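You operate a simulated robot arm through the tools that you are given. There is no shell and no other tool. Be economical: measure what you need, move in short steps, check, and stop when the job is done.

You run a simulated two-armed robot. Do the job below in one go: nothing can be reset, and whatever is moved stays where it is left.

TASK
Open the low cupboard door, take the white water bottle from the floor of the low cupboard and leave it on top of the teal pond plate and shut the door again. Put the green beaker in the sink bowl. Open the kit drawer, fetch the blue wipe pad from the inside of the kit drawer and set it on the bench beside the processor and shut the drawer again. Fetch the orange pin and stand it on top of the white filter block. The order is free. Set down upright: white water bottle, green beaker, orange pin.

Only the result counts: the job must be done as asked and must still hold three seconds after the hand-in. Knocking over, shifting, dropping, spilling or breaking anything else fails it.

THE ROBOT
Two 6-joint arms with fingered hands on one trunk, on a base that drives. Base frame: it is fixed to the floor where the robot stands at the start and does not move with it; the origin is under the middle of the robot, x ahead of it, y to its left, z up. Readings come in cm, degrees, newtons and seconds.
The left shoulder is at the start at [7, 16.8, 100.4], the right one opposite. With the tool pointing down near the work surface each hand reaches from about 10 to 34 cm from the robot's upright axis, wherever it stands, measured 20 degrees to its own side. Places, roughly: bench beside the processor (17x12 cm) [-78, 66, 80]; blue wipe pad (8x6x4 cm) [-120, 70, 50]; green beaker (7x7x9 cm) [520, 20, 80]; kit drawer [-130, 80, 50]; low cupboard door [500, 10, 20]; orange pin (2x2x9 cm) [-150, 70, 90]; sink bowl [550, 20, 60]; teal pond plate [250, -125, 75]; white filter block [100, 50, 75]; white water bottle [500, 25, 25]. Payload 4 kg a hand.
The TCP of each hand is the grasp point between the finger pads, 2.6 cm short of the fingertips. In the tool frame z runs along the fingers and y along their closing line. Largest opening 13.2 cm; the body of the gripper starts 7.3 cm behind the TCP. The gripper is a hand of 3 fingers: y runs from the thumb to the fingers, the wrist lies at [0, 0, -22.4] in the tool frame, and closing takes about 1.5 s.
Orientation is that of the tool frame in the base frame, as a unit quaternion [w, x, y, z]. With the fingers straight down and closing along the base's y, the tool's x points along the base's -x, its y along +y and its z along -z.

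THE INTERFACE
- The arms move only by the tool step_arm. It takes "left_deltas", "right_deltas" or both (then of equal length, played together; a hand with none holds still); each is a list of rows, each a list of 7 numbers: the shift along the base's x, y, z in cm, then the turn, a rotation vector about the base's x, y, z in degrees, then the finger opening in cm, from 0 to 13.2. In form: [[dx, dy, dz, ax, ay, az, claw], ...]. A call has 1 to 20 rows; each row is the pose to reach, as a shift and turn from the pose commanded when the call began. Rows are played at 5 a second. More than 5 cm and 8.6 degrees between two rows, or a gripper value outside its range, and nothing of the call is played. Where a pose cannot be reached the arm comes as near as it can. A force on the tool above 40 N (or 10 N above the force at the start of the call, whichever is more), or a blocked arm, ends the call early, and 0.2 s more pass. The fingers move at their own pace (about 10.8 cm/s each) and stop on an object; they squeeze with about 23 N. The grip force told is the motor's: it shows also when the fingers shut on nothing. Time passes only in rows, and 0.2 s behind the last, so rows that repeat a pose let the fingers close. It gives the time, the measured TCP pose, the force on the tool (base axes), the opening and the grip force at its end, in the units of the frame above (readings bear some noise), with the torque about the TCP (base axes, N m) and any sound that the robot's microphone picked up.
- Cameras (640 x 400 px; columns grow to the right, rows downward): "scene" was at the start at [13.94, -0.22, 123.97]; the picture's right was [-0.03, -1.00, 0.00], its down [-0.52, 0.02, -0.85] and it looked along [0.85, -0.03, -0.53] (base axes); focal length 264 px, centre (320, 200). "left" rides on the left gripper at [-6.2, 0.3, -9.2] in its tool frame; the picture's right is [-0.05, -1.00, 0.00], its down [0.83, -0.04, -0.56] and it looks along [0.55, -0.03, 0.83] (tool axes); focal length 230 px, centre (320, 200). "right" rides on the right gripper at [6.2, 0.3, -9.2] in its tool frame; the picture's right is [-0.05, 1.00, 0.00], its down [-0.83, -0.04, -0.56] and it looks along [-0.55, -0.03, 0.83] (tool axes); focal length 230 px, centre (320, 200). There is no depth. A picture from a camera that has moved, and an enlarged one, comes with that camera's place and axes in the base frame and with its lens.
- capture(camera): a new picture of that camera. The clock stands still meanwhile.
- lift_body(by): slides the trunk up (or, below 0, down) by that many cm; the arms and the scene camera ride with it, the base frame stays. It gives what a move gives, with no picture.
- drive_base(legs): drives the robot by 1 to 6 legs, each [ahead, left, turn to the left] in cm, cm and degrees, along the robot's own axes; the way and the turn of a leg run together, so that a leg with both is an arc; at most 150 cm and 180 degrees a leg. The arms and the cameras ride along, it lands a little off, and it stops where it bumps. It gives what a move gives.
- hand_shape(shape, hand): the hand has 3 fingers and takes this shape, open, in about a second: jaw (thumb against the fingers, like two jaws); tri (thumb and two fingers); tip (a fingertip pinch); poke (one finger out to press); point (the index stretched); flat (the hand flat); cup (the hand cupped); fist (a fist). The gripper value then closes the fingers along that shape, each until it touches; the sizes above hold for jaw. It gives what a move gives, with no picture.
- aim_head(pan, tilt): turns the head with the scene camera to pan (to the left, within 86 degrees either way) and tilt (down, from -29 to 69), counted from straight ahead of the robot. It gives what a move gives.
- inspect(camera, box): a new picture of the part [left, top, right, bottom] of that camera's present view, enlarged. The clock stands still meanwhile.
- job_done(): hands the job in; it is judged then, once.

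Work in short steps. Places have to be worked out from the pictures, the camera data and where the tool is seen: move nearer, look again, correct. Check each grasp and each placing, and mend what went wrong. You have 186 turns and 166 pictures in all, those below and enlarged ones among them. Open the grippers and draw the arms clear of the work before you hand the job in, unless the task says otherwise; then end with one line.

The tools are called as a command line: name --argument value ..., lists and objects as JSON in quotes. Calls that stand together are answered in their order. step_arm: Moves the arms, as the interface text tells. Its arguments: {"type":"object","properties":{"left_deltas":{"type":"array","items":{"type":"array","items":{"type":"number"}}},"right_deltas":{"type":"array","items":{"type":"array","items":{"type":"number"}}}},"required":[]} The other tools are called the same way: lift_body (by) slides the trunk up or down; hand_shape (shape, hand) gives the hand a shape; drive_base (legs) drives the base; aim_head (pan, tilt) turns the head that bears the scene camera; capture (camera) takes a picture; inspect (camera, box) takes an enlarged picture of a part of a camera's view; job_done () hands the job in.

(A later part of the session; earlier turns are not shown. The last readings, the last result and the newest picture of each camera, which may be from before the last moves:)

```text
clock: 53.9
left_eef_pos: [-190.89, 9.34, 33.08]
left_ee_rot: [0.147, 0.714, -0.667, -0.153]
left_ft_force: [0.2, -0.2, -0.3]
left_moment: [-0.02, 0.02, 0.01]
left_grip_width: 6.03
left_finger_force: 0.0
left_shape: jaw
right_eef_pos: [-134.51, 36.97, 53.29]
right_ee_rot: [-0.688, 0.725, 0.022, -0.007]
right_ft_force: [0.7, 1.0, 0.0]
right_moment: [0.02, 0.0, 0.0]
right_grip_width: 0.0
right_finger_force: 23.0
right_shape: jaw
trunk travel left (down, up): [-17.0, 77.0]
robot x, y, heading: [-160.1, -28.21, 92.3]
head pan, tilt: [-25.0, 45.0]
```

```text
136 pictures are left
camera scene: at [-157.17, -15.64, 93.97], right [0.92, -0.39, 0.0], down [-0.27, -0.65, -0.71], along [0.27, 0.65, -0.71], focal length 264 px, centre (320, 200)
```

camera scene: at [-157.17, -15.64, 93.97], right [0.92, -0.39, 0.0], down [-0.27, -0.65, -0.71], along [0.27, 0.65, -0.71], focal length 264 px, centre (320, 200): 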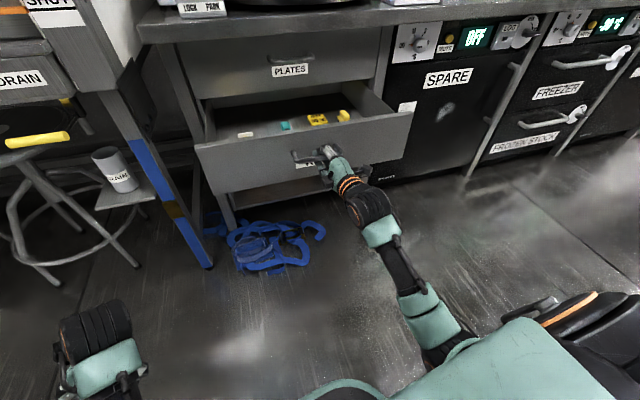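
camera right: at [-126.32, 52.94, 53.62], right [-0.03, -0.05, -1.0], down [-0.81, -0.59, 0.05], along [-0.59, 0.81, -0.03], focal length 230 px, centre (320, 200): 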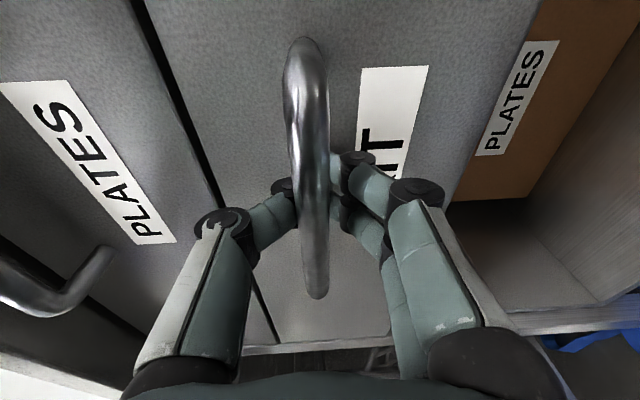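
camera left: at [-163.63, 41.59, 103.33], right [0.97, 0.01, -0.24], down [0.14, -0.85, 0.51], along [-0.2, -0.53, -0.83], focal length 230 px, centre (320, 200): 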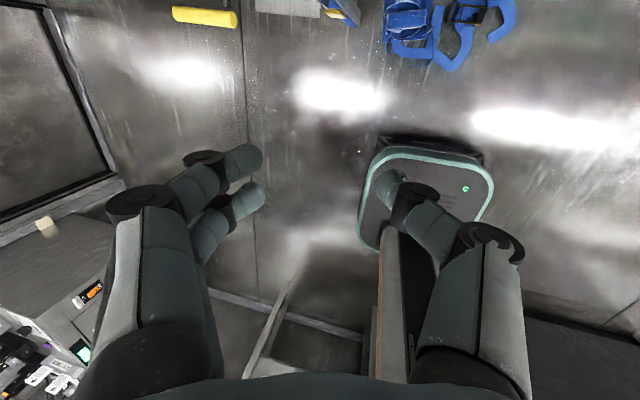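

The drawer opened ~25 cm. I open the fingers, back off, and raise the trunk to look in.

step_arm --right_deltas '[[0, 0, 0, 0, 0, 0, 6], [0, 0, 0, 0, 0, 0, 6], [0, 0, 0, 0, 0, 0, 6], [0, 0, 0, 0, 0, 0, 6]]'

drive_base --legs '[[-8, 1, 0]]'

lift_body --by 40

capture --camera "scene"

```text
clock: 54.9
left_eef_pos: [-190.86, 9.29, 33.04]
left_ee_rot: [0.147, 0.714, -0.667, -0.154]
left_ft_force: [-0.1, 0.6, 0.1]
left_moment: [0.0, -0.01, -0.01]
left_grip_width: 6.06
left_finger_force: 0.1
left_shape: jaw
right_eef_pos: [-134.54, 36.89, 53.33]
right_ee_rot: [-0.688, 0.726, 0.023, -0.007]
right_ft_force: [-0.4, -0.7, -0.5]
right_moment: [-0.01, 0.0, 0.0]
right_grip_width: 5.97
right_finger_force: 0.0
right_shape: jaw
trunk travel left (down, up): [-17.0, 77.0]
robot x, y, heading: [-159.93, -28.31, 92.4]
head pan, tilt: [-25.0, 45.0]
```

```text
clock: 56.0
left_eef_pos: [-191.64, 1.29, 33.18]
left_ee_rot: [0.147, 0.713, -0.668, -0.153]
left_ft_force: [0.3, 0.7, -0.6]
left_moment: [0.02, 0.01, 0.0]
left_grip_width: 6.05
left_finger_force: 0.0
left_shape: jaw
right_eef_pos: [-135.22, 28.87, 53.37]
right_ee_rot: [-0.688, 0.725, 0.022, -0.007]
right_ft_force: [0.2, -0.1, -0.1]
right_moment: [-0.03, 0.01, 0.04]
right_grip_width: 5.95
right_finger_force: 0.1
right_shape: jaw
trunk travel left (down, up): [-17.0, 77.0]
robot x, y, heading: [-160.74, -36.38, 92.3]
head pan, tilt: [-25.0, 45.0]
```

```text
clock: 59.8
left_eef_pos: [-191.54, 1.15, 73.03]
left_ee_rot: [0.147, 0.712, -0.669, -0.154]
left_ft_force: [0.3, -0.1, -0.9]
left_moment: [-0.01, 0.02, 0.02]
left_grip_width: 6.03
left_finger_force: 0.0
left_shape: jaw
right_eef_pos: [-135.19, 28.96, 93.42]
right_ee_rot: [-0.688, 0.725, 0.022, -0.007]
right_ft_force: [0.0, -0.5, -0.9]
right_moment: [-0.02, 0.01, 0.02]
right_grip_width: 5.95
right_finger_force: 0.1
right_shape: jaw
trunk travel left (down, up): [-57.0, 37.0]
robot x, y, heading: [-160.55, -36.36, 92.1]
head pan, tilt: [-25.0, 45.0]
```

```text
135 pictures are left
camera scene: at [-157.85, -23.62, 133.96], right [0.92, -0.39, 0.0], down [-0.27, -0.65, -0.71], along [0.27, 0.65, -0.71], focal length 264 px, centre (320, 200)
```

scene: 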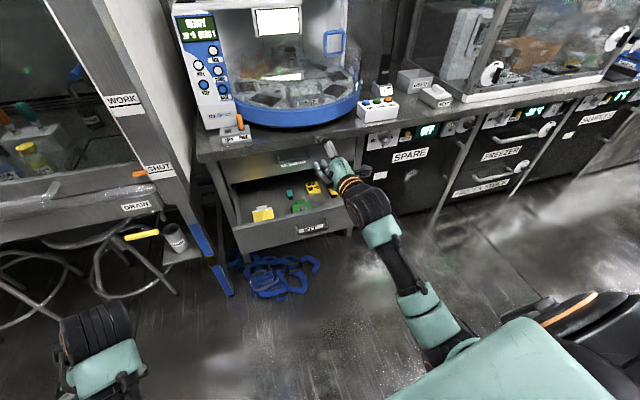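

I zoom into the drawer.

inspect --camera "scene" --box '[220, 140, 380, 240]'

```text
4.00 times, centred on (300, 190) of scene
camera zoom: at [-157.85, -23.62, 133.96], right [0.92, -0.39, 0.0], down [-0.27, -0.65, -0.71], along [0.27, 0.65, -0.71], focal length 1055 px, centre (400, 240)
```

zoom: 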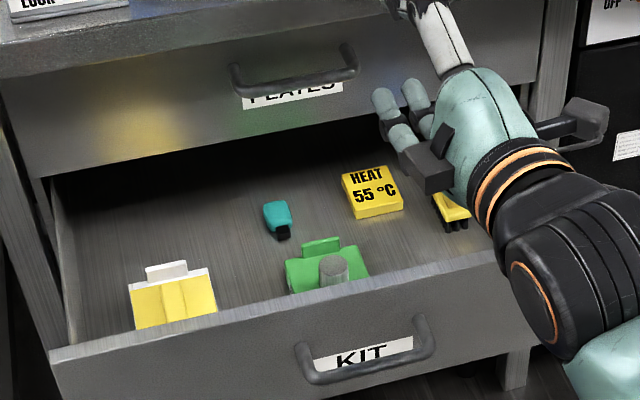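

The hand hides the right part of the drawer. I swing it back to the pointing-down posture away from the bench.

step_arm --right_deltas '[[0, -1, -0.7, -4.6, 4.4, -4.8, 8], [0, -2, -1.5, -9.2, 8.7, -9.6, 8], [0, -3, -2.5, -13.8, 13.1, -14.4, 8], [0, -4, -3.5, -18.4, 17.4, -19.1, 8], [0, -5, -4.5, -23, 21.8, -23.9, 8], [0, -6, -5.5, -27.6, 26.2, -28.7, 8], [0, -7, -6.5, -32.2, 30.5, -33.5, 8], [0, -8, -7.5, -36.8, 34.9, -38.3, 8], [0, -9, -8.5, -41.4, 39.2, -43.1, 8], [0, -10, -9.5, -46, 43.6, -47.9, 8], [0, -11, -10.5, -50.6, 48, -52.7, 8], [0, -12, -11.5, -55.2, 52.3, -57.4, 8], [0, -13, -12.5, -59.8, 56.7, -62.2, 8], [0, -14, -13.5, -64.4, 61, -67, 8], [0, -15, -14.5, -69, 65.4, -71.8, 8]]'

inspect --camera "scene" --box '[220, 140, 380, 240]'

```text
clock: 63.0
left_eef_pos: [-191.52, 1.26, 73.18]
left_ee_rot: [0.147, 0.713, -0.668, -0.153]
left_ft_force: [0.1, -1.2, 0.0]
left_moment: [-0.01, -0.01, -0.02]
left_grip_width: 6.01
left_finger_force: 0.1
left_shape: jaw
right_eef_pos: [-133.44, 16.38, 72.67]
right_ee_rot: [0.0, 0.719, -0.695, -0.001]
right_ft_force: [-0.4, 0.1, -0.6]
right_moment: [0.01, 0.02, 0.0]
right_grip_width: 7.97
right_finger_force: 0.1
right_shape: jaw
right hand out of reach, approached as far as the arm can: row 12, 13, 14, 15
trunk travel left (down, up): [-57.0, 37.0]
robot x, y, heading: [-160.75, -36.36, 92.4]
head pan, tilt: [-25.0, 45.0]
```

```text
4.00 times, centred on (300, 190) of scene
camera zoom: at [-157.71, -23.62, 133.96], right [0.92, -0.39, 0.0], down [-0.27, -0.65, -0.71], along [0.27, 0.65, -0.71], focal length 1055 px, centre (400, 240)
```

zoom: 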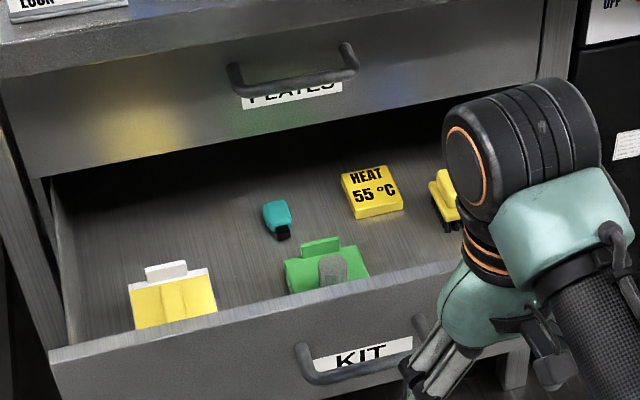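

The hand's down orientation is exact. The right camera looks forward now; I use it.

capture --camera "right"

```text
132 pictures are left
camera right: at [-133.7, 10.14, 81.85], right [-1.0, 0.02, 0.0], down [0.02, 0.83, 0.56], along [0.01, 0.56, -0.83], focal length 230 px, centre (320, 200)
```

right: 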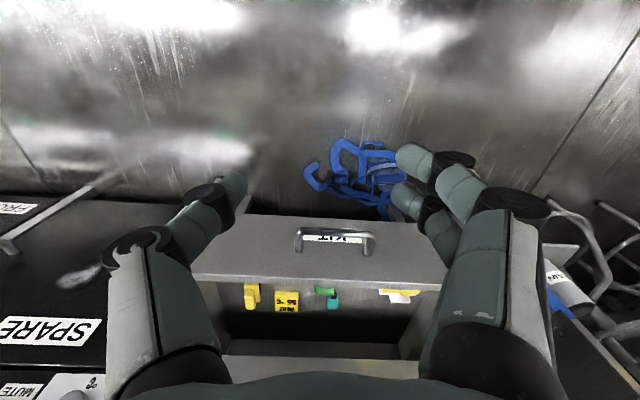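

No blue pad visible from here; it may be hidden deeper. I slide right and raise the trunk for a better look.

drive_base --legs '[[0, -38, -6]]'

lift_body --by 20

aim_head --pan 8 --tilt 50

capture --camera "scene"

```text
clock: 65.4
left_eef_pos: [-149.56, 3.83, 73.08]
left_ee_rot: [-0.138, -0.677, 0.705, 0.161]
left_ft_force: [-0.3, 0.8, 0.5]
left_moment: [-0.03, 0.03, 0.0]
left_grip_width: 6.03
left_finger_force: 0.1
left_shape: jaw
right_eef_pos: [-90.36, 12.87, 72.64]
right_ee_rot: [0.002, -0.683, 0.731, 0.001]
right_ft_force: [-0.3, 0.4, 0.2]
right_moment: [-0.01, 0.05, 0.03]
right_grip_width: 7.94
right_finger_force: 0.0
right_shape: jaw
trunk travel left (down, up): [-57.0, 37.0]
robot x, y, heading: [-122.76, -36.32, 86.5]
head pan, tilt: [-25.0, 45.0]
```

```text
clock: 67.6
left_eef_pos: [-149.65, 3.78, 93.08]
left_ee_rot: [-0.138, -0.678, 0.704, 0.161]
left_ft_force: [0.0, -0.1, -0.6]
left_moment: [0.0, -0.02, 0.0]
left_grip_width: 6.03
left_finger_force: 0.1
left_shape: jaw
right_eef_pos: [-90.46, 12.86, 92.64]
right_ee_rot: [0.001, -0.683, 0.731, 0.001]
right_ft_force: [0.5, -0.5, 0.3]
right_moment: [-0.06, 0.01, 0.04]
right_grip_width: 7.97
right_finger_force: 0.0
right_shape: jaw
trunk travel left (down, up): [-77.0, 17.0]
robot x, y, heading: [-122.92, -36.73, 86.3]
head pan, tilt: [-25.0, 45.0]
```

```text
clock: 68.6
left_eef_pos: [-149.68, 3.81, 93.07]
left_ee_rot: [-0.138, -0.678, 0.704, 0.161]
left_ft_force: [0.6, 0.3, -0.5]
left_moment: [-0.01, -0.01, 0.0]
left_grip_width: 6.02
left_finger_force: 0.1
left_shape: jaw
right_eef_pos: [-90.51, 12.75, 92.76]
right_ee_rot: [0.001, -0.682, 0.731, 0.001]
right_ft_force: [0.0, -0.8, 0.3]
right_moment: [-0.03, -0.01, -0.01]
right_grip_width: 7.93
right_finger_force: 0.0
right_shape: jaw
trunk travel left (down, up): [-77.0, 17.0]
robot x, y, heading: [-122.84, -36.91, 86.1]
head pan, tilt: [8.0, 50.0]
```

```text
131 pictures are left
camera scene: at [-123.11, -23.91, 153.28], right [1.0, 0.07, 0.0], down [0.06, -0.76, -0.64], along [-0.05, 0.64, -0.77], focal length 264 px, centre (320, 200)
```

scene: 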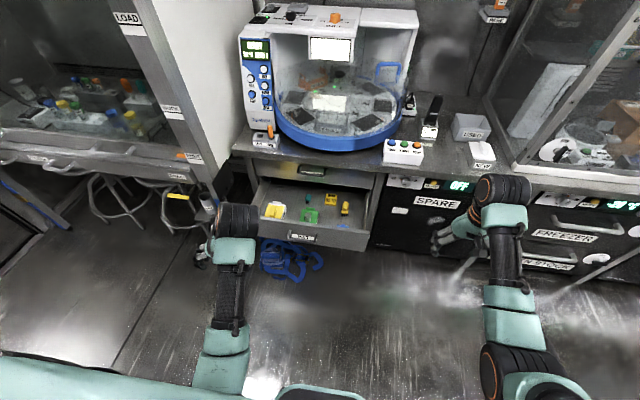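

inspect --camera "scene" --box '[240, 150, 400, 250]'

```text
4.00 times, centred on (320, 200) of scene
camera zoom: at [-123.11, -23.91, 153.28], right [1.0, 0.07, 0.0], down [0.06, -0.76, -0.64], along [-0.05, 0.64, -0.77], focal length 1055 px, centre (320, 200)
```

zoom: 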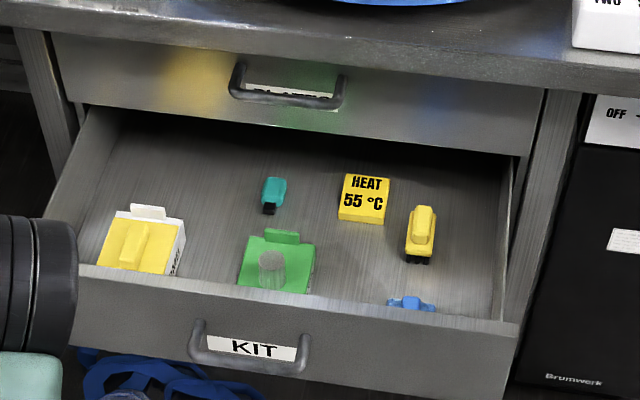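

The blue pad is just behind the front board, near [-118,45.5,52]. I drive so that the right hand sits above it.

drive_base --legs '[[0, 29.5, 0], [29, 0, 0]]'

capture --camera "right"

capture --camera "scene"

```text
clock: 72.2
left_eef_pos: [-177.06, 34.21, 93.07]
left_ee_rot: [-0.138, -0.678, 0.704, 0.162]
left_ft_force: [0.1, 1.0, 0.5]
left_moment: [-0.02, 0.04, 0.01]
left_grip_width: 6.02
left_finger_force: 0.0
left_shape: jaw
right_eef_pos: [-117.94, 43.36, 92.72]
right_ee_rot: [0.001, -0.683, 0.731, 0.001]
right_ft_force: [0.3, 0.4, -0.2]
right_moment: [-0.02, 0.0, 0.0]
right_grip_width: 7.95
right_finger_force: 0.0
right_shape: jaw
trunk travel left (down, up): [-77.0, 17.0]
robot x, y, heading: [-149.85, -5.81, 86.4]
head pan, tilt: [8.0, 50.0]
```

```text
129 pictures are left
camera right: at [-118.71, 37.22, 101.91], right [-0.99, 0.12, 0.0], down [0.1, 0.82, 0.56], along [0.07, 0.55, -0.83], focal length 230 px, centre (320, 200)
```

right: 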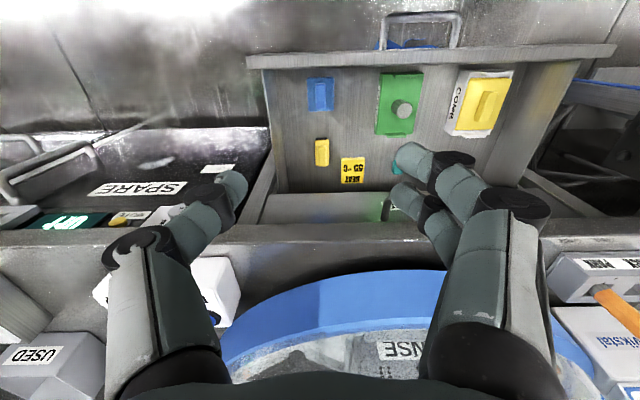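

```text
128 pictures are left
camera scene: at [-150.57, 6.59, 153.29], right [1.0, 0.08, 0.0], down [0.06, -0.76, -0.64], along [-0.05, 0.64, -0.77], focal length 264 px, centre (320, 200)
```

scene: 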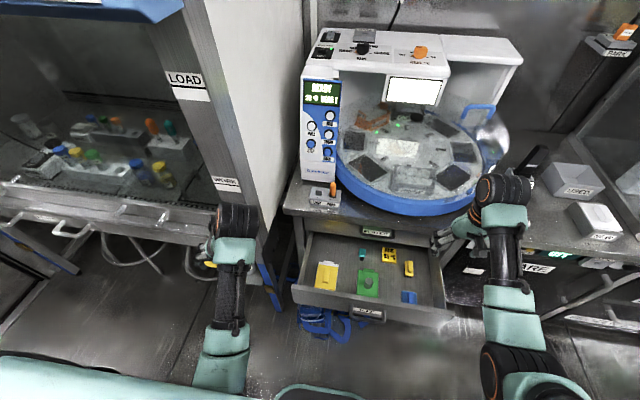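

The pad is at about [-117.6,45.1]. I adjust, open to 10 cm and lower by the trunk, checking partway.

step_arm --right_deltas '[[0.2, 1.7, 0, 0, 0, 0, 10], [0.2, 1.7, 0, 0, 0, 0, 10]]'

lift_body --by -30

capture --camera "right"

```text
clock: 72.8
left_eef_pos: [-177.11, 34.47, 93.15]
left_ee_rot: [-0.138, -0.678, 0.704, 0.161]
left_ft_force: [0.0, -0.4, 0.2]
left_moment: [-0.02, 0.03, 0.01]
left_grip_width: 6.01
left_finger_force: 0.1
left_shape: jaw
right_eef_pos: [-117.71, 45.18, 92.73]
right_ee_rot: [0.002, -0.683, 0.731, 0.001]
right_ft_force: [-0.1, -0.3, 0.8]
right_moment: [0.06, 0.04, 0.0]
right_grip_width: 9.97
right_finger_force: 0.1
right_shape: jaw
trunk travel left (down, up): [-77.0, 17.0]
robot x, y, heading: [-149.93, -6.2, 86.5]
head pan, tilt: [8.0, 50.0]
```

```text
clock: 75.8
left_eef_pos: [-177.08, 34.3, 63.06]
left_ee_rot: [-0.139, -0.679, 0.703, 0.161]
left_ft_force: [0.0, 0.1, -0.1]
left_moment: [-0.03, 0.03, -0.02]
left_grip_width: 6.04
left_finger_force: 0.1
left_shape: jaw
right_eef_pos: [-117.74, 45.21, 62.64]
right_ee_rot: [0.0, -0.683, 0.731, 0.001]
right_ft_force: [-0.1, 0.3, 0.1]
right_moment: [-0.01, -0.01, 0.0]
right_grip_width: 9.95
right_finger_force: 0.0
right_shape: jaw
trunk travel left (down, up): [-47.0, 47.0]
robot x, y, heading: [-150.29, -6.09, 86.5]
head pan, tilt: [8.0, 50.0]
```

```text
127 pictures are left
camera right: at [-118.53, 39.03, 71.88], right [-0.99, 0.12, 0.0], down [0.1, 0.82, 0.56], along [0.07, 0.55, -0.83], focal length 230 px, centre (320, 200)
```

right: 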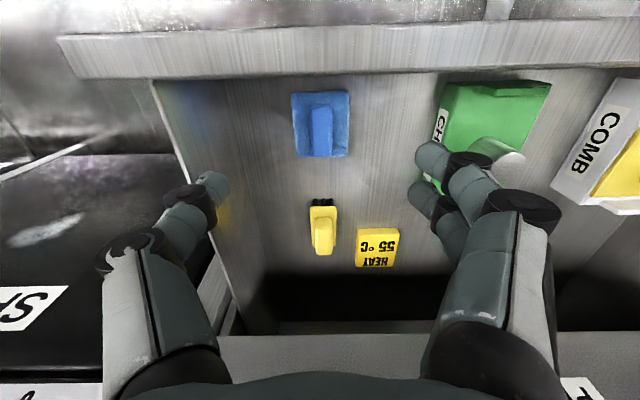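

The pad top is around z 48. I go down further with the trunk, then the last cm with the arm.

lift_body --by -11

step_arm --right_deltas '[[0, 0.4, -0.8, 0, 0, 0, 9], [0, 0.4, -1.6, 0, 0, 0, 9], [0, 0.4, -2.4, 0, 0, 0, 9]]'

capture --camera "right"

```text
clock: 77.2
left_eef_pos: [-177.13, 34.42, 52.09]
left_ee_rot: [-0.14, -0.678, 0.704, 0.161]
left_ft_force: [-0.1, -0.8, -0.2]
left_moment: [0.01, 0.01, 0.0]
left_grip_width: 6.03
left_finger_force: 0.1
left_shape: jaw
right_eef_pos: [-117.72, 45.13, 51.72]
right_ee_rot: [0.002, -0.683, 0.731, 0.0]
right_ft_force: [0.1, -0.1, -0.1]
right_moment: [0.0, -0.02, -0.01]
right_grip_width: 9.98
right_finger_force: 0.0
right_shape: jaw
trunk travel left (down, up): [-36.0, 58.0]
robot x, y, heading: [-150.15, -6.18, 86.5]
head pan, tilt: [8.0, 50.0]
```

```text
clock: 78.0
left_eef_pos: [-177.19, 34.38, 52.14]
left_ee_rot: [-0.138, -0.678, 0.704, 0.161]
left_ft_force: [-0.4, -0.2, 0.6]
left_moment: [-0.02, 0.0, 0.01]
left_grip_width: 6.03
left_finger_force: 0.0
left_shape: jaw
right_eef_pos: [-117.71, 46.1, 50.51]
right_ee_rot: [0.009, -0.683, 0.73, 0.006]
right_ft_force: [-1.1, 1.3, 21.2]
right_moment: [-1.59, 0.06, -0.1]
right_grip_width: 9.04
right_finger_force: 0.0
right_shape: jaw
trunk travel left (down, up): [-36.0, 58.0]
robot x, y, heading: [-150.43, -5.89, 86.7]
head pan, tilt: [8.0, 50.0]
stopped in row 3 (right hand): the force on the tool passed its limit at 48 N (the readings are from after the stop); the commanded pose is now the measured one
```

```text
126 pictures are left
camera right: at [-118.53, 39.75, 59.63], right [-0.99, 0.12, 0.0], down [0.09, 0.81, 0.57], along [0.07, 0.57, -0.82], focal length 230 px, centre (320, 200)
```

right: 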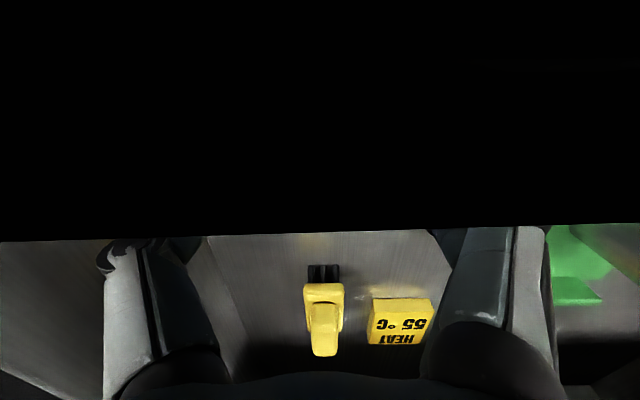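

The hand's camera housing met the drawer's front board. I rise a bit, tilt the hand 15° (wrist toward the bench), then descend again.

step_arm --right_deltas '[[0, 0, 2, 0, 0, 0, 9], [0, 0, 3, -7.5, 0.5, 0, 9], [0, -0.3, 3, -15, 1, 0, 9], [0, -0.3, 3, -17, 1, 0, 9]]'

capture --camera "right"

aim_head --pan -35 --tilt 45

capture --camera "scene"

```text
clock: 79.0
left_eef_pos: [-177.08, 34.38, 52.15]
left_ee_rot: [-0.139, -0.678, 0.703, 0.161]
left_ft_force: [-0.1, -1.1, -0.2]
left_moment: [-0.04, -0.03, -0.03]
left_grip_width: 6.0
left_finger_force: 0.0
left_shape: jaw
right_eef_pos: [-117.09, 48.19, 50.54]
right_ee_rot: [-0.102, -0.677, 0.722, -0.099]
right_ft_force: [0.1, -0.1, -0.2]
right_moment: [0.01, 0.02, 0.01]
right_grip_width: 9.05
right_finger_force: 0.1
right_shape: jaw
right hand out of reach, approached as far as the arm can: row 2, 3, 4
trunk travel left (down, up): [-36.0, 58.0]
robot x, y, heading: [-150.15, -5.99, 86.3]
head pan, tilt: [8.0, 50.0]
```

```text
125 pictures are left
camera right: at [-117.72, 44.9, 61.24], right [-0.99, 0.11, -0.02], down [0.1, 0.95, 0.3], along [0.05, 0.3, -0.95], focal length 230 px, centre (320, 200)
```

right: 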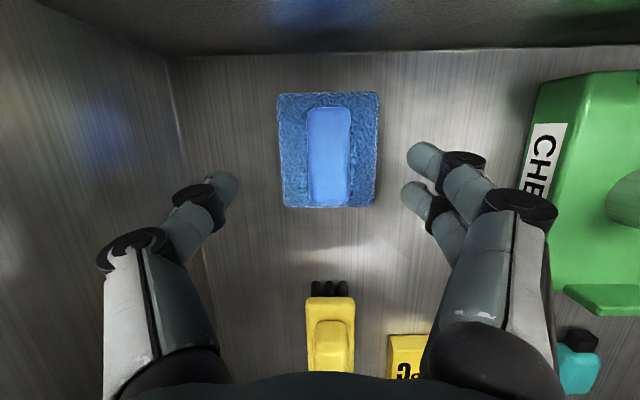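

```text
clock: 80.1
left_eef_pos: [-177.03, 34.35, 52.12]
left_ee_rot: [-0.139, -0.678, 0.704, 0.162]
left_ft_force: [0.2, -0.2, -0.2]
left_moment: [0.02, -0.02, 0.02]
left_grip_width: 6.03
left_finger_force: 0.1
left_shape: jaw
right_eef_pos: [-117.01, 48.18, 50.74]
right_ee_rot: [-0.101, -0.677, 0.723, -0.099]
right_ft_force: [-0.2, -0.3, -0.1]
right_moment: [-0.02, 0.0, -0.02]
right_grip_width: 9.05
right_finger_force: 0.1
right_shape: jaw
trunk travel left (down, up): [-36.0, 58.0]
robot x, y, heading: [-150.24, -5.91, 86.5]
head pan, tilt: [-35.0, 45.0]
```

```text
124 pictures are left
camera scene: at [-144.91, 5.4, 112.97], right [0.78, -0.62, 0.0], down [-0.44, -0.55, -0.71], along [0.44, 0.55, -0.71], focal length 264 px, centre (320, 200)
```

scene: 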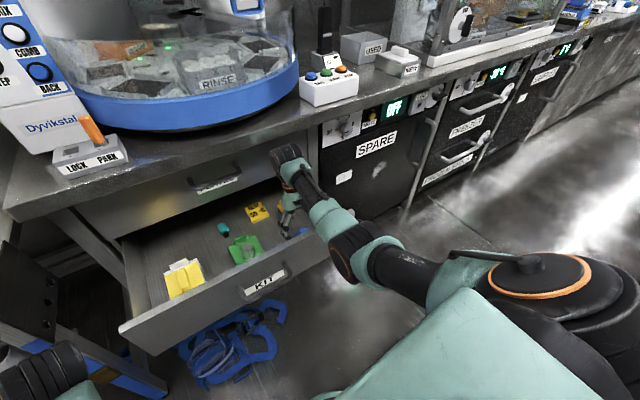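

The pad is visible between the fingers, about 1.5 cm nearer. I move down 2 cm and slightly toward it.

step_arm --right_deltas '[[-0.5, -0.8, -0.5, 0, 0, 0, 9], [-0.7, -1.2, -1.2, 0, 0, 0, 9], [-0.7, -1.3, -1.8, 0, 0, 0, 9], [-0.7, -1.3, -2.4, 0, 0, 0, 9]]'

capture --camera "right"

```text
clock: 81.1
left_eef_pos: [-177.11, 34.41, 52.2]
left_ee_rot: [-0.138, -0.679, 0.703, 0.161]
left_ft_force: [0.3, -0.9, 0.0]
left_moment: [0.0, 0.0, 0.04]
left_grip_width: 6.02
left_finger_force: 0.2
left_shape: jaw
right_eef_pos: [-117.72, 47.01, 48.77]
right_ee_rot: [-0.1, -0.676, 0.723, -0.098]
right_ft_force: [1.3, -0.7, 14.3]
right_moment: [0.14, 0.81, 0.02]
right_grip_width: 8.93
right_finger_force: 0.0
right_shape: jaw
right hand out of reach, approached as far as the arm can: row 1
trunk travel left (down, up): [-36.0, 58.0]
robot x, y, heading: [-150.13, -6.0, 86.5]
head pan, tilt: [-35.0, 45.0]
```

```text
123 pictures are left
camera right: at [-118.46, 43.6, 59.18], right [-0.99, 0.11, -0.02], down [0.1, 0.95, 0.3], along [0.05, 0.3, -0.95], focal length 230 px, centre (320, 200)
```

right: 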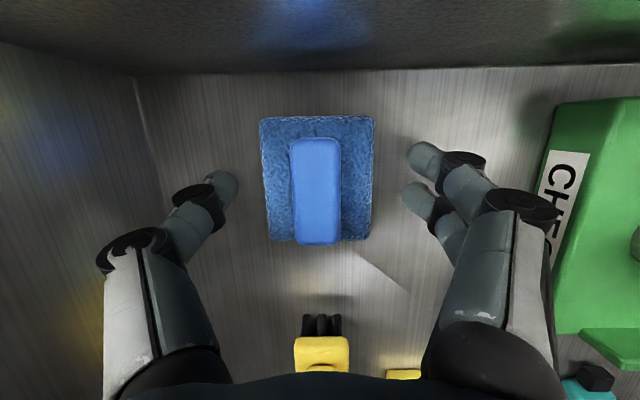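

Fingertips have reached the drawer floor with the pad between them. I lift a hair and close.

step_arm --right_deltas '[[0, 0, 0.5, 0, 0, 0, 8], [0, 0, 0.5, 0, 0, 0, 5], [0, 0, 0.5, 0, 0, 0, 3], [0, 0, 0.5, 0, 0, 0, 3], [0, 0, 0.5, 0, 0, 0, 3], [0, 0, 0.5, 0, 0, 0, 3], [0, 0, 2, 0, 0, 0, 3], [0, 0, 4, 0, 0, 0, 3]]'

capture --camera "right"

```text
clock: 82.9
left_eef_pos: [-177.09, 34.33, 52.2]
left_ee_rot: [-0.139, -0.678, 0.704, 0.161]
left_ft_force: [-0.3, 0.9, -0.1]
left_moment: [0.03, -0.01, 0.04]
left_grip_width: 6.01
left_finger_force: 0.1
left_shape: jaw
right_eef_pos: [-117.52, 48.47, 51.01]
right_ee_rot: [-0.102, -0.677, 0.722, -0.098]
right_ft_force: [-0.2, 0.2, -0.2]
right_moment: [0.03, 0.0, -0.03]
right_grip_width: 5.42
right_finger_force: 22.9
right_shape: jaw
right hand out of reach, approached as far as the arm can: row 7, 8
trunk travel left (down, up): [-36.0, 58.0]
robot x, y, heading: [-150.25, -6.39, 86.5]
head pan, tilt: [-35.0, 45.0]
```

```text
122 pictures are left
camera right: at [-118.12, 45.2, 61.51], right [-0.99, 0.11, -0.02], down [0.1, 0.95, 0.3], along [0.05, 0.3, -0.95], focal length 230 px, centre (320, 200)
```

right: 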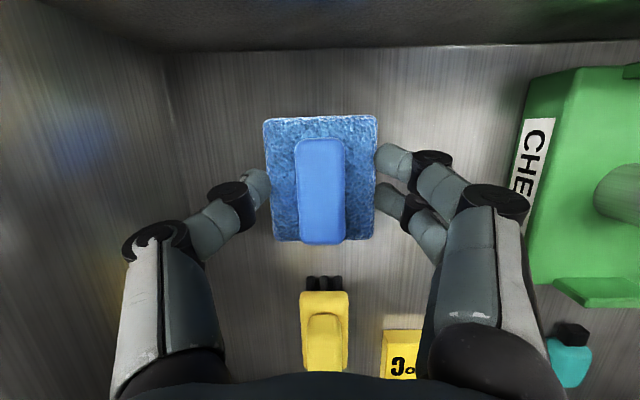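

Pad is held. I raise it 5 cm, back off 1.5 cm so the wrist stays clear of the bench edge, then raise fully.

lift_body --by 5

drive_base --legs '[[-1.5, 0, 0]]'

lift_body --by 12

capture --camera "right"

```text
clock: 83.8
left_eef_pos: [-177.08, 34.49, 57.13]
left_ee_rot: [-0.139, -0.678, 0.704, 0.161]
left_ft_force: [0.8, -0.2, 0.8]
left_moment: [0.01, -0.01, 0.0]
left_grip_width: 6.03
left_finger_force: 0.1
left_shape: jaw
right_eef_pos: [-117.51, 48.55, 55.9]
right_ee_rot: [-0.102, -0.677, 0.722, -0.1]
right_ft_force: [0.7, -0.2, -0.6]
right_moment: [0.02, -0.03, 0.02]
right_grip_width: 5.39
right_finger_force: 22.7
right_shape: jaw
trunk travel left (down, up): [-41.0, 53.0]
robot x, y, heading: [-150.24, -6.13, 86.6]
head pan, tilt: [-35.0, 45.0]
```

```text
clock: 84.6
left_eef_pos: [-177.09, 32.84, 57.15]
left_ee_rot: [-0.139, -0.678, 0.703, 0.162]
left_ft_force: [0.9, -0.2, 0.2]
left_moment: [-0.02, 0.01, 0.04]
left_grip_width: 6.04
left_finger_force: 0.0
left_shape: jaw
right_eef_pos: [-117.53, 46.91, 55.97]
right_ee_rot: [-0.101, -0.677, 0.722, -0.099]
right_ft_force: [-0.7, -0.4, -0.2]
right_moment: [0.0, 0.01, 0.03]
right_grip_width: 5.4
right_finger_force: 22.7
right_shape: jaw
trunk travel left (down, up): [-41.0, 53.0]
robot x, y, heading: [-150.07, -7.66, 86.2]
head pan, tilt: [-35.0, 45.0]
```

```text
clock: 86.1
left_eef_pos: [-177.16, 32.93, 69.12]
left_ee_rot: [-0.139, -0.678, 0.703, 0.161]
left_ft_force: [-0.6, -0.2, -0.4]
left_moment: [-0.01, 0.0, -0.01]
left_grip_width: 6.03
left_finger_force: 0.0
left_shape: jaw
right_eef_pos: [-117.57, 47.04, 67.88]
right_ee_rot: [-0.102, -0.677, 0.722, -0.099]
right_ft_force: [0.2, -0.5, -1.3]
right_moment: [0.01, 0.03, 0.0]
right_grip_width: 5.4
right_finger_force: 22.8
right_shape: jaw
trunk travel left (down, up): [-53.0, 41.0]
robot x, y, heading: [-150.32, -7.43, 86.2]
head pan, tilt: [-35.0, 45.0]
```

```text
121 pictures are left
camera right: at [-118.21, 43.73, 78.47], right [-0.99, 0.11, -0.02], down [0.1, 0.95, 0.3], along [0.05, 0.3, -0.95], focal length 230 px, centre (320, 200)
```

right: 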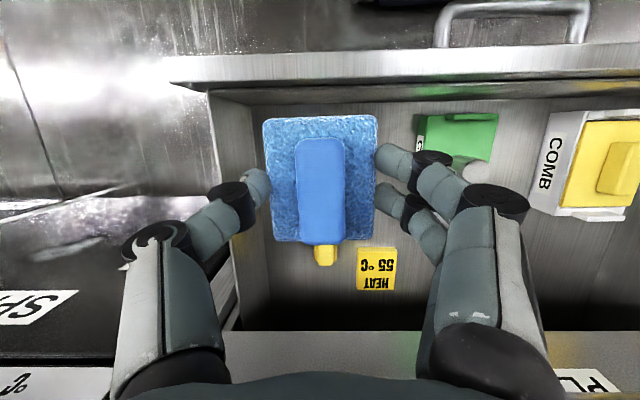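

Pad is clear of the drawer. I back off, raise, straighten the hand, and move to the right to approach the bench spot at an angle, staying clear of the open drawer.

drive_base --legs '[[-17, 0, 0]]'

lift_body --by 30

drive_base --legs '[[0, -78, 0], [0, 0, 40]]'

aim_head --pan -25 --tilt 50

capture --camera "scene"

```text
clock: 87.5
left_eef_pos: [-178.22, 15.83, 69.25]
left_ee_rot: [-0.138, -0.678, 0.703, 0.161]
left_ft_force: [-0.3, 0.0, -0.1]
left_moment: [-0.01, 0.02, 0.02]
left_grip_width: 6.03
left_finger_force: 0.1
left_shape: jaw
right_eef_pos: [-118.61, 30.07, 67.93]
right_ee_rot: [-0.101, -0.677, 0.723, -0.098]
right_ft_force: [-0.3, 0.2, -0.4]
right_moment: [0.07, 0.02, 0.01]
right_grip_width: 5.37
right_finger_force: 23.3
right_shape: jaw
trunk travel left (down, up): [-53.0, 41.0]
robot x, y, heading: [-151.34, -24.37, 86.4]
head pan, tilt: [-35.0, 45.0]
```

```text
clock: 90.5
left_eef_pos: [-178.25, 16.02, 99.08]
left_ee_rot: [-0.14, -0.678, 0.704, 0.16]
left_ft_force: [0.4, 0.7, -0.3]
left_moment: [-0.01, 0.0, 0.02]
left_grip_width: 6.04
left_finger_force: 0.1
left_shape: jaw
right_eef_pos: [-118.62, 30.22, 97.91]
right_ee_rot: [-0.102, -0.677, 0.723, -0.099]
right_ft_force: [-0.1, 0.2, -0.1]
right_moment: [-0.03, -0.01, -0.04]
right_grip_width: 5.39
right_finger_force: 23.0
right_shape: jaw
trunk travel left (down, up): [-83.0, 11.0]
robot x, y, heading: [-151.64, -24.36, 85.9]
head pan, tilt: [-35.0, 45.0]
```

```text
clock: 96.6
left_eef_pos: [-119.77, -15.41, 99.09]
left_ee_rot: [0.185, 0.877, -0.432, -0.103]
left_ft_force: [-0.7, 0.2, -0.4]
left_moment: [0.03, 0.04, 0.0]
left_grip_width: 6.03
left_finger_force: 0.0
left_shape: jaw
right_eef_pos: [-82.97, 33.54, 97.96]
right_ee_rot: [0.062, 0.882, -0.45, 0.128]
right_ft_force: [0.3, -0.6, 0.2]
right_moment: [0.0, 0.02, -0.02]
right_grip_width: 5.39
right_finger_force: 22.9
right_shape: jaw
trunk travel left (down, up): [-83.0, 11.0]
robot x, y, heading: [-73.07, -29.51, 126.2]
head pan, tilt: [-35.0, 45.0]
```

```text
clock: 97.3
left_eef_pos: [-119.84, -15.58, 99.04]
left_ee_rot: [0.186, 0.877, -0.431, -0.104]
left_ft_force: [0.2, 0.4, -0.2]
left_moment: [0.01, -0.01, -0.01]
left_grip_width: 6.01
left_finger_force: 0.0
left_shape: jaw
right_eef_pos: [-83.05, 33.32, 97.97]
right_ee_rot: [0.062, 0.882, -0.45, 0.128]
right_ft_force: [1.2, 0.5, 0.5]
right_moment: [-0.01, -0.03, 0.0]
right_grip_width: 5.38
right_finger_force: 23.0
right_shape: jaw
trunk travel left (down, up): [-83.0, 11.0]
robot x, y, heading: [-73.37, -29.25, 126.2]
head pan, tilt: [-25.0, 50.0]
```

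```text
120 pictures are left
camera scene: at [-77.9, -17.74, 159.28], right [0.98, 0.19, 0.0], down [0.15, -0.75, -0.64], along [-0.12, 0.63, -0.77], focal length 264 px, centre (320, 200)
```

scene: 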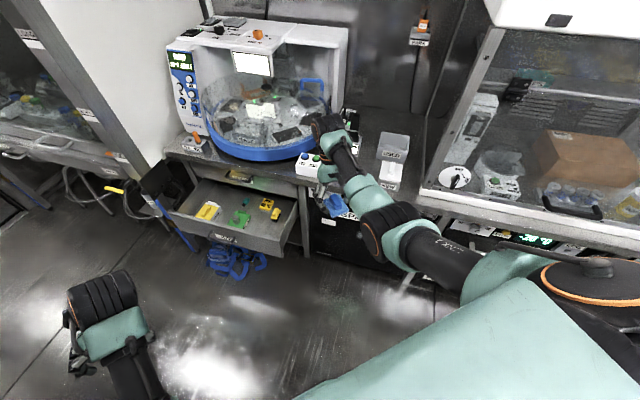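

I rotate the hand so it is straight and aligned with the bench before placing.

step_arm --right_deltas '[[0, 0, 0, 2.6, 0.8, -6.6, 3], [0, 0, 0, 5.3, 1.6, -13.2, 3], [0, 0, 0, 8, 2.4, -19.8, 3], [0, 0, 0, 10.6, 3.3, -26.4, 3], [0, 0, 0, 13.2, 4.1, -33, 3], [0, 0, 0, 15.9, 4.9, -39.6, 3], [0, 0, 0, 15.9, 4.9, -39.6, 3]]'

capture --camera "right"

```text
clock: 98.9
left_eef_pos: [-119.91, -15.37, 99.2]
left_ee_rot: [0.185, 0.877, -0.431, -0.103]
left_ft_force: [1.0, 1.3, -0.5]
left_moment: [-0.02, 0.03, -0.01]
left_grip_width: 6.02
left_finger_force: 0.2
left_shape: jaw
right_eef_pos: [-83.14, 33.45, 97.82]
right_ee_rot: [0.001, -0.682, 0.732, 0.0]
right_ft_force: [0.0, -0.7, 0.1]
right_moment: [0.0, 0.02, 0.0]
right_grip_width: 5.39
right_finger_force: 23.1
right_shape: jaw
trunk travel left (down, up): [-83.0, 11.0]
robot x, y, heading: [-73.16, -29.48, 126.1]
head pan, tilt: [-25.0, 50.0]
```

```text
119 pictures are left
camera right: at [-83.83, 27.32, 107.14], right [-0.99, 0.12, 0.0], down [0.1, 0.82, 0.56], along [0.07, 0.55, -0.83], focal length 230 px, centre (320, 200)
```

right: 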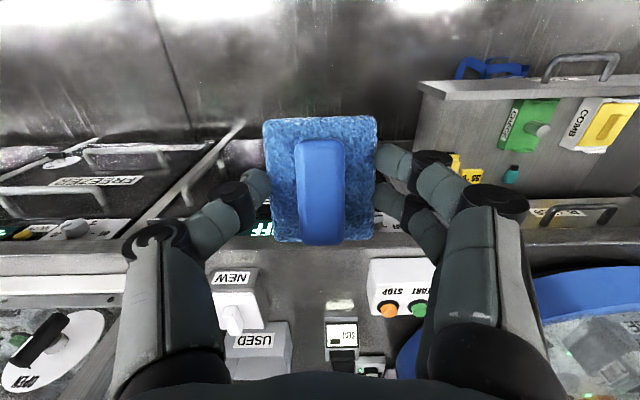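

Orientation is good. I drive so the pad is above the free spot at about (-78,66).

drive_base --legs '[[23.3, -23.3, 0]]'

capture --camera "right"

capture --camera "scene"

```text
clock: 101.1
left_eef_pos: [-114.91, 16.76, 99.17]
left_ee_rot: [0.184, 0.877, -0.432, -0.104]
left_ft_force: [-0.2, 0.5, -0.4]
left_moment: [0.0, 0.02, 0.03]
left_grip_width: 6.06
left_finger_force: 0.1
left_shape: jaw
right_eef_pos: [-78.01, 65.69, 98.0]
right_ee_rot: [0.0, -0.683, 0.731, 0.0]
right_ft_force: [0.1, -0.5, -0.2]
right_moment: [-0.02, 0.04, -0.02]
right_grip_width: 5.39
right_finger_force: 22.8
right_shape: jaw
trunk travel left (down, up): [-83.0, 11.0]
robot x, y, heading: [-68.66, 2.89, 125.8]
head pan, tilt: [-25.0, 50.0]
```

```text
118 pictures are left
camera right: at [-78.85, 59.56, 107.22], right [-0.99, 0.12, 0.0], down [0.1, 0.82, 0.56], along [0.07, 0.55, -0.83], focal length 230 px, centre (320, 200)
```

right: 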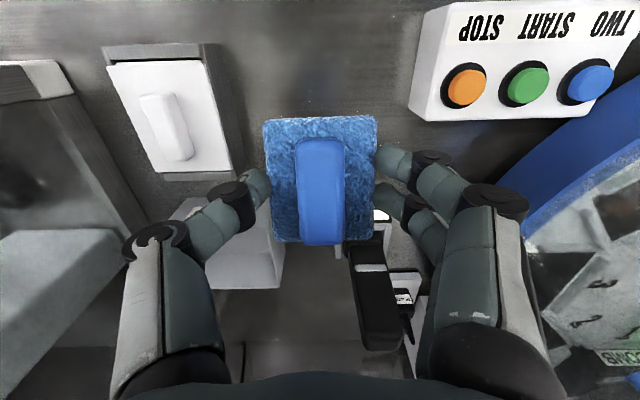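

```text
117 pictures are left
camera scene: at [-72.87, 14.46, 159.29], right [0.98, 0.19, 0.0], down [0.15, -0.75, -0.64], along [-0.12, 0.63, -0.77], focal length 264 px, centre (320, 200)
```

scene: 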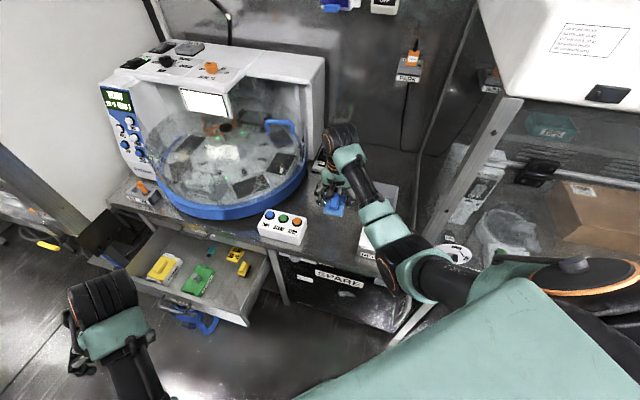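

The spot is well centred under the pad. Since the pad was gripped with a 16° tilt, I restore that tilt so it lies flat, then lower.

step_arm --right_deltas '[[0, 0, 0, -8, 0.5, 0, 3], [0, 0, 0, -16, 1.1, 0, 3], [0, 0, 0, -16, 1.1, 0, 3]]'

lift_body --by -15

step_arm --right_deltas '[[0, 0, -0.7, 0, 0, 0, 3], [0, 0, -1.4, 0, 0, 0, 3], [0, 0, -2.1, 0, 0, 0, 3], [0, 0, -2.8, 0, 0, 0, 3], [0, 0, -3.5, 0, 0, 0, 3], [0, 0, -4.2, 0, 0, 0, 3], [0, 0, -4.9, 0, 0, 0, 3]]'

capture --camera "right"

capture --camera "scene"

```text
clock: 101.9
left_eef_pos: [-114.88, 16.91, 99.32]
left_ee_rot: [0.186, 0.877, -0.431, -0.104]
left_ft_force: [-0.4, -0.4, -0.3]
left_moment: [-0.03, -0.01, 0.01]
left_grip_width: 6.05
left_finger_force: 0.1
left_shape: jaw
right_eef_pos: [-78.09, 65.79, 97.94]
right_ee_rot: [-0.103, -0.677, 0.723, -0.096]
right_ft_force: [-0.2, -0.2, -0.9]
right_moment: [0.01, -0.02, -0.03]
right_grip_width: 5.39
right_finger_force: 22.8
right_shape: jaw
trunk travel left (down, up): [-83.0, 11.0]
robot x, y, heading: [-68.29, 3.07, 126.1]
head pan, tilt: [-25.0, 50.0]
```

```text
clock: 103.7
left_eef_pos: [-114.92, 16.81, 84.16]
left_ee_rot: [0.185, 0.877, -0.432, -0.105]
left_ft_force: [0.2, -1.2, 0.0]
left_moment: [0.01, -0.01, -0.01]
left_grip_width: 6.05
left_finger_force: 0.1
left_shape: jaw
right_eef_pos: [-78.17, 65.84, 82.92]
right_ee_rot: [-0.102, -0.675, 0.724, -0.094]
right_ft_force: [0.0, -0.9, 5.6]
right_moment: [-0.06, 0.09, 0.01]
right_grip_width: 5.38
right_finger_force: 23.4
right_shape: jaw
trunk travel left (down, up): [-68.0, 26.0]
robot x, y, heading: [-68.42, 3.22, 126.3]
head pan, tilt: [-25.0, 50.0]
```

```text
clock: 104.2
left_eef_pos: [-114.86, 16.62, 84.26]
left_ee_rot: [0.184, 0.877, -0.431, -0.105]
left_ft_force: [1.7, 1.1, 0.4]
left_moment: [-0.02, -0.01, -0.02]
left_grip_width: 6.06
left_finger_force: 0.1
left_shape: jaw
right_eef_pos: [-78.29, 66.07, 82.87]
right_ee_rot: [-0.101, -0.678, 0.723, -0.086]
right_ft_force: [3.8, -6.4, 24.3]
right_moment: [-0.14, 0.03, 0.02]
right_grip_width: 5.5
right_finger_force: 23.2
right_shape: jaw
trunk travel left (down, up): [-68.0, 26.0]
robot x, y, heading: [-68.28, 2.87, 126.1]
head pan, tilt: [-25.0, 50.0]
stopped in row 2 (right hand): the force on the tool passed its limit at 46 N (the readings are from after the stop); the commanded pose is now the measured one
```

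```text
116 pictures are left
camera right: at [-78.73, 62.48, 93.39], right [-0.99, 0.12, 0.0], down [0.11, 0.94, 0.32], along [0.04, 0.31, -0.95], focal length 230 px, centre (320, 200)
```

right: 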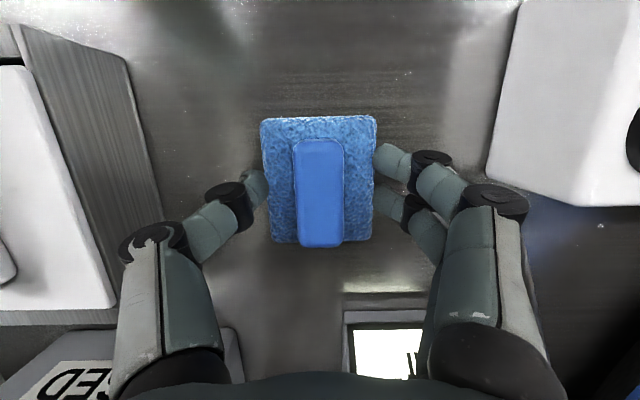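

```text
115 pictures are left
camera scene: at [-72.72, 14.24, 144.33], right [0.98, 0.19, 0.0], down [0.15, -0.75, -0.65], along [-0.12, 0.63, -0.76], focal length 264 px, centre (320, 200)
```

scene: 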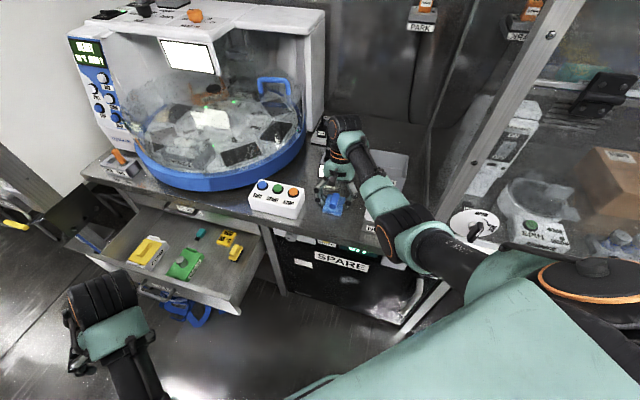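

Contact with the bench (top ≈ z 80): pad is down. I release and rise.

step_arm --right_deltas '[[0, 0, 0.3, 0, 0, 0, 7], [0, 0, 0.3, 0, 0, 0, 9], [0, 0, 0.3, 0, 0, 0, 9], [0, 0, 2, 0, 0, 0, 9]]'

lift_body --by 18

capture --camera "right"

```text
clock: 105.2
left_eef_pos: [-114.86, 16.89, 84.14]
left_ee_rot: [0.186, 0.877, -0.431, -0.104]
left_ft_force: [0.5, 0.1, -1.0]
left_moment: [-0.04, 0.03, 0.02]
left_grip_width: 6.05
left_finger_force: 0.0
left_shape: jaw
right_eef_pos: [-78.33, 66.2, 84.15]
right_ee_rot: [-0.101, -0.677, 0.724, -0.091]
right_ft_force: [0.2, -0.2, -0.6]
right_moment: [0.04, -0.05, 0.04]
right_grip_width: 8.98
right_finger_force: 0.0
right_shape: jaw
trunk travel left (down, up): [-68.0, 26.0]
robot x, y, heading: [-68.26, 2.96, 126.3]
head pan, tilt: [-25.0, 50.0]
```

```text
clock: 107.2
left_eef_pos: [-114.92, 16.88, 102.14]
left_ee_rot: [0.185, 0.877, -0.431, -0.104]
left_ft_force: [-0.5, -1.1, 0.8]
left_moment: [0.04, -0.05, 0.0]
left_grip_width: 6.04
left_finger_force: 0.2
left_shape: jaw
right_eef_pos: [-78.15, 66.17, 102.25]
right_ee_rot: [-0.101, -0.677, 0.723, -0.089]
right_ft_force: [0.6, 1.1, 0.2]
right_moment: [-0.03, 0.0, -0.01]
right_grip_width: 8.96
right_finger_force: 0.1
right_shape: jaw
trunk travel left (down, up): [-86.0, 8.0]
robot x, y, heading: [-68.28, 3.14, 126.1]
head pan, tilt: [-25.0, 50.0]
```

```text
114 pictures are left
camera right: at [-78.74, 62.7, 112.84], right [-0.99, 0.12, -0.01], down [0.11, 0.94, 0.31], along [0.04, 0.31, -0.95], focal length 230 px, centre (320, 200)
```

right: 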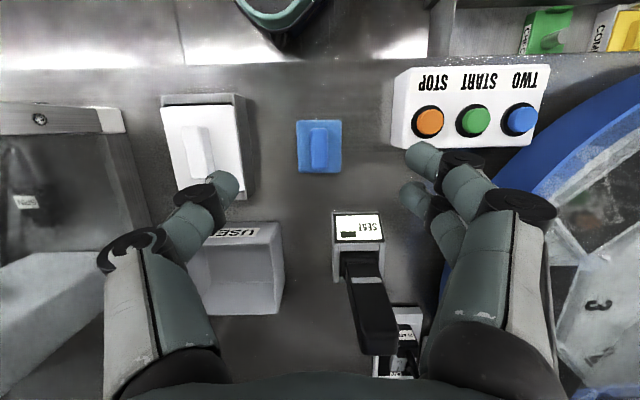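

The pad sits well on the free spot. Next I shut the drawer: I move the base so the right hand can point forward in front of it.

drive_base --legs '[[3.7, 57.6, 0]]'

step_arm --right_deltas '[[0.3, -0.5, 1.6, 8.1, -0.6, 0, 6], [0.6, -1, 3.2, 16.3, -1.1, 0, 3], [0.9, -1.6, 4.8, 24.4, -1.7, 0, 0], [1.2, -2.1, 6.4, 32.6, -2.3, 0, 0], [1.5, -2.7, 8, 40.7, -2.8, 0, 0], [1.8, -3.2, 9.6, 48.8, -3.4, 0, 0], [2.1, -3.7, 11.2, 57, -4, 0, 0], [2.4, -4.3, 12.8, 65.1, -4.6, 0, 0], [2.7, -4.8, 14.4, 73.2, -5.1, 0, 0], [3, -5.3, 16, 81.4, -5.7, 0, 0], [3.3, -5.9, 17.6, 89.5, -6.3, 0, 0], [3.6, -6.4, 19.2, 97.7, -6.8, 0, 0], [4, -7, 21, 105.8, -7.4, 0, 0]]'

aim_head --pan -35 --tilt 50

capture --camera "scene"

```text
clock: 110.5
left_eef_pos: [-163.31, -14.38, 102.17]
left_ee_rot: [0.185, 0.878, -0.429, -0.104]
left_ft_force: [-0.3, 0.4, 0.4]
left_moment: [-0.01, 0.01, 0.01]
left_grip_width: 6.05
left_finger_force: 0.0
left_shape: jaw
right_eef_pos: [-126.88, 35.05, 102.36]
right_ee_rot: [-0.1, -0.68, 0.721, -0.09]
right_ft_force: [0.8, -0.1, 0.7]
right_moment: [0.02, -0.02, 0.03]
right_grip_width: 8.98
right_finger_force: 0.1
right_shape: jaw
trunk travel left (down, up): [-86.0, 8.0]
robot x, y, heading: [-117.09, -28.27, 126.3]
head pan, tilt: [-25.0, 50.0]
```

```text
clock: 112.4
left_eef_pos: [-163.4, -14.6, 102.14]
left_ee_rot: [0.184, 0.878, -0.429, -0.104]
left_ft_force: [0.1, 0.3, 0.2]
left_moment: [0.01, 0.01, -0.03]
left_grip_width: 6.03
left_finger_force: 0.0
left_shape: jaw
right_eef_pos: [-119.78, 34.53, 118.08]
right_ee_rot: [0.412, -0.608, 0.613, 0.292]
right_ft_force: [0.1, -0.2, -0.9]
right_moment: [-0.01, 0.0, 0.02]
right_grip_width: 0.01
right_finger_force: 22.7
right_shape: jaw
right hand out of reach, approached as far as the arm can: row 1, 2, 3, 9
trunk travel left (down, up): [-86.0, 8.0]
robot x, y, heading: [-117.13, -28.03, 126.5]
head pan, tilt: [-25.0, 50.0]
stopped in row 9 (right hand): the arm was blocked; the commanded pose is now the measured one
```

```text
clock: 113.1
left_eef_pos: [-163.42, -14.35, 102.22]
left_ee_rot: [0.185, 0.878, -0.429, -0.104]
left_ft_force: [-0.4, 0.3, -1.0]
left_moment: [-0.01, 0.0, -0.01]
left_grip_width: 6.03
left_finger_force: 0.1
left_shape: jaw
right_eef_pos: [-119.86, 34.48, 118.17]
right_ee_rot: [0.412, -0.608, 0.612, 0.292]
right_ft_force: [0.0, 0.3, 0.1]
right_moment: [-0.01, 0.01, -0.04]
right_grip_width: 0.0
right_finger_force: 23.1
right_shape: jaw
trunk travel left (down, up): [-86.0, 8.0]
robot x, y, heading: [-116.88, -28.12, 126.2]
head pan, tilt: [-35.0, 50.0]
```

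```text
113 pictures are left
camera scene: at [-120.15, -16.27, 162.28], right [1.0, 0.03, 0.0], down [0.02, -0.77, -0.64], along [-0.02, 0.64, -0.77], focal length 264 px, centre (320, 200)
```

scene: 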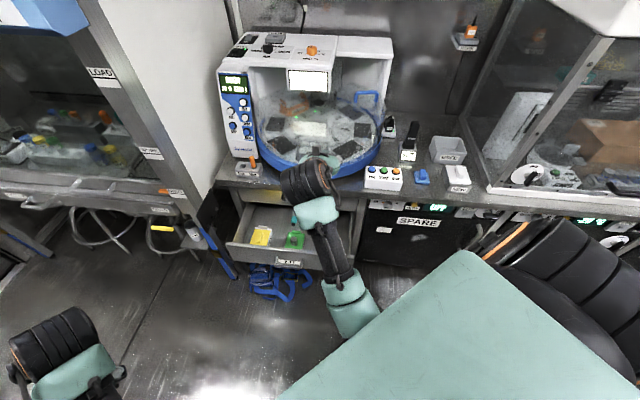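

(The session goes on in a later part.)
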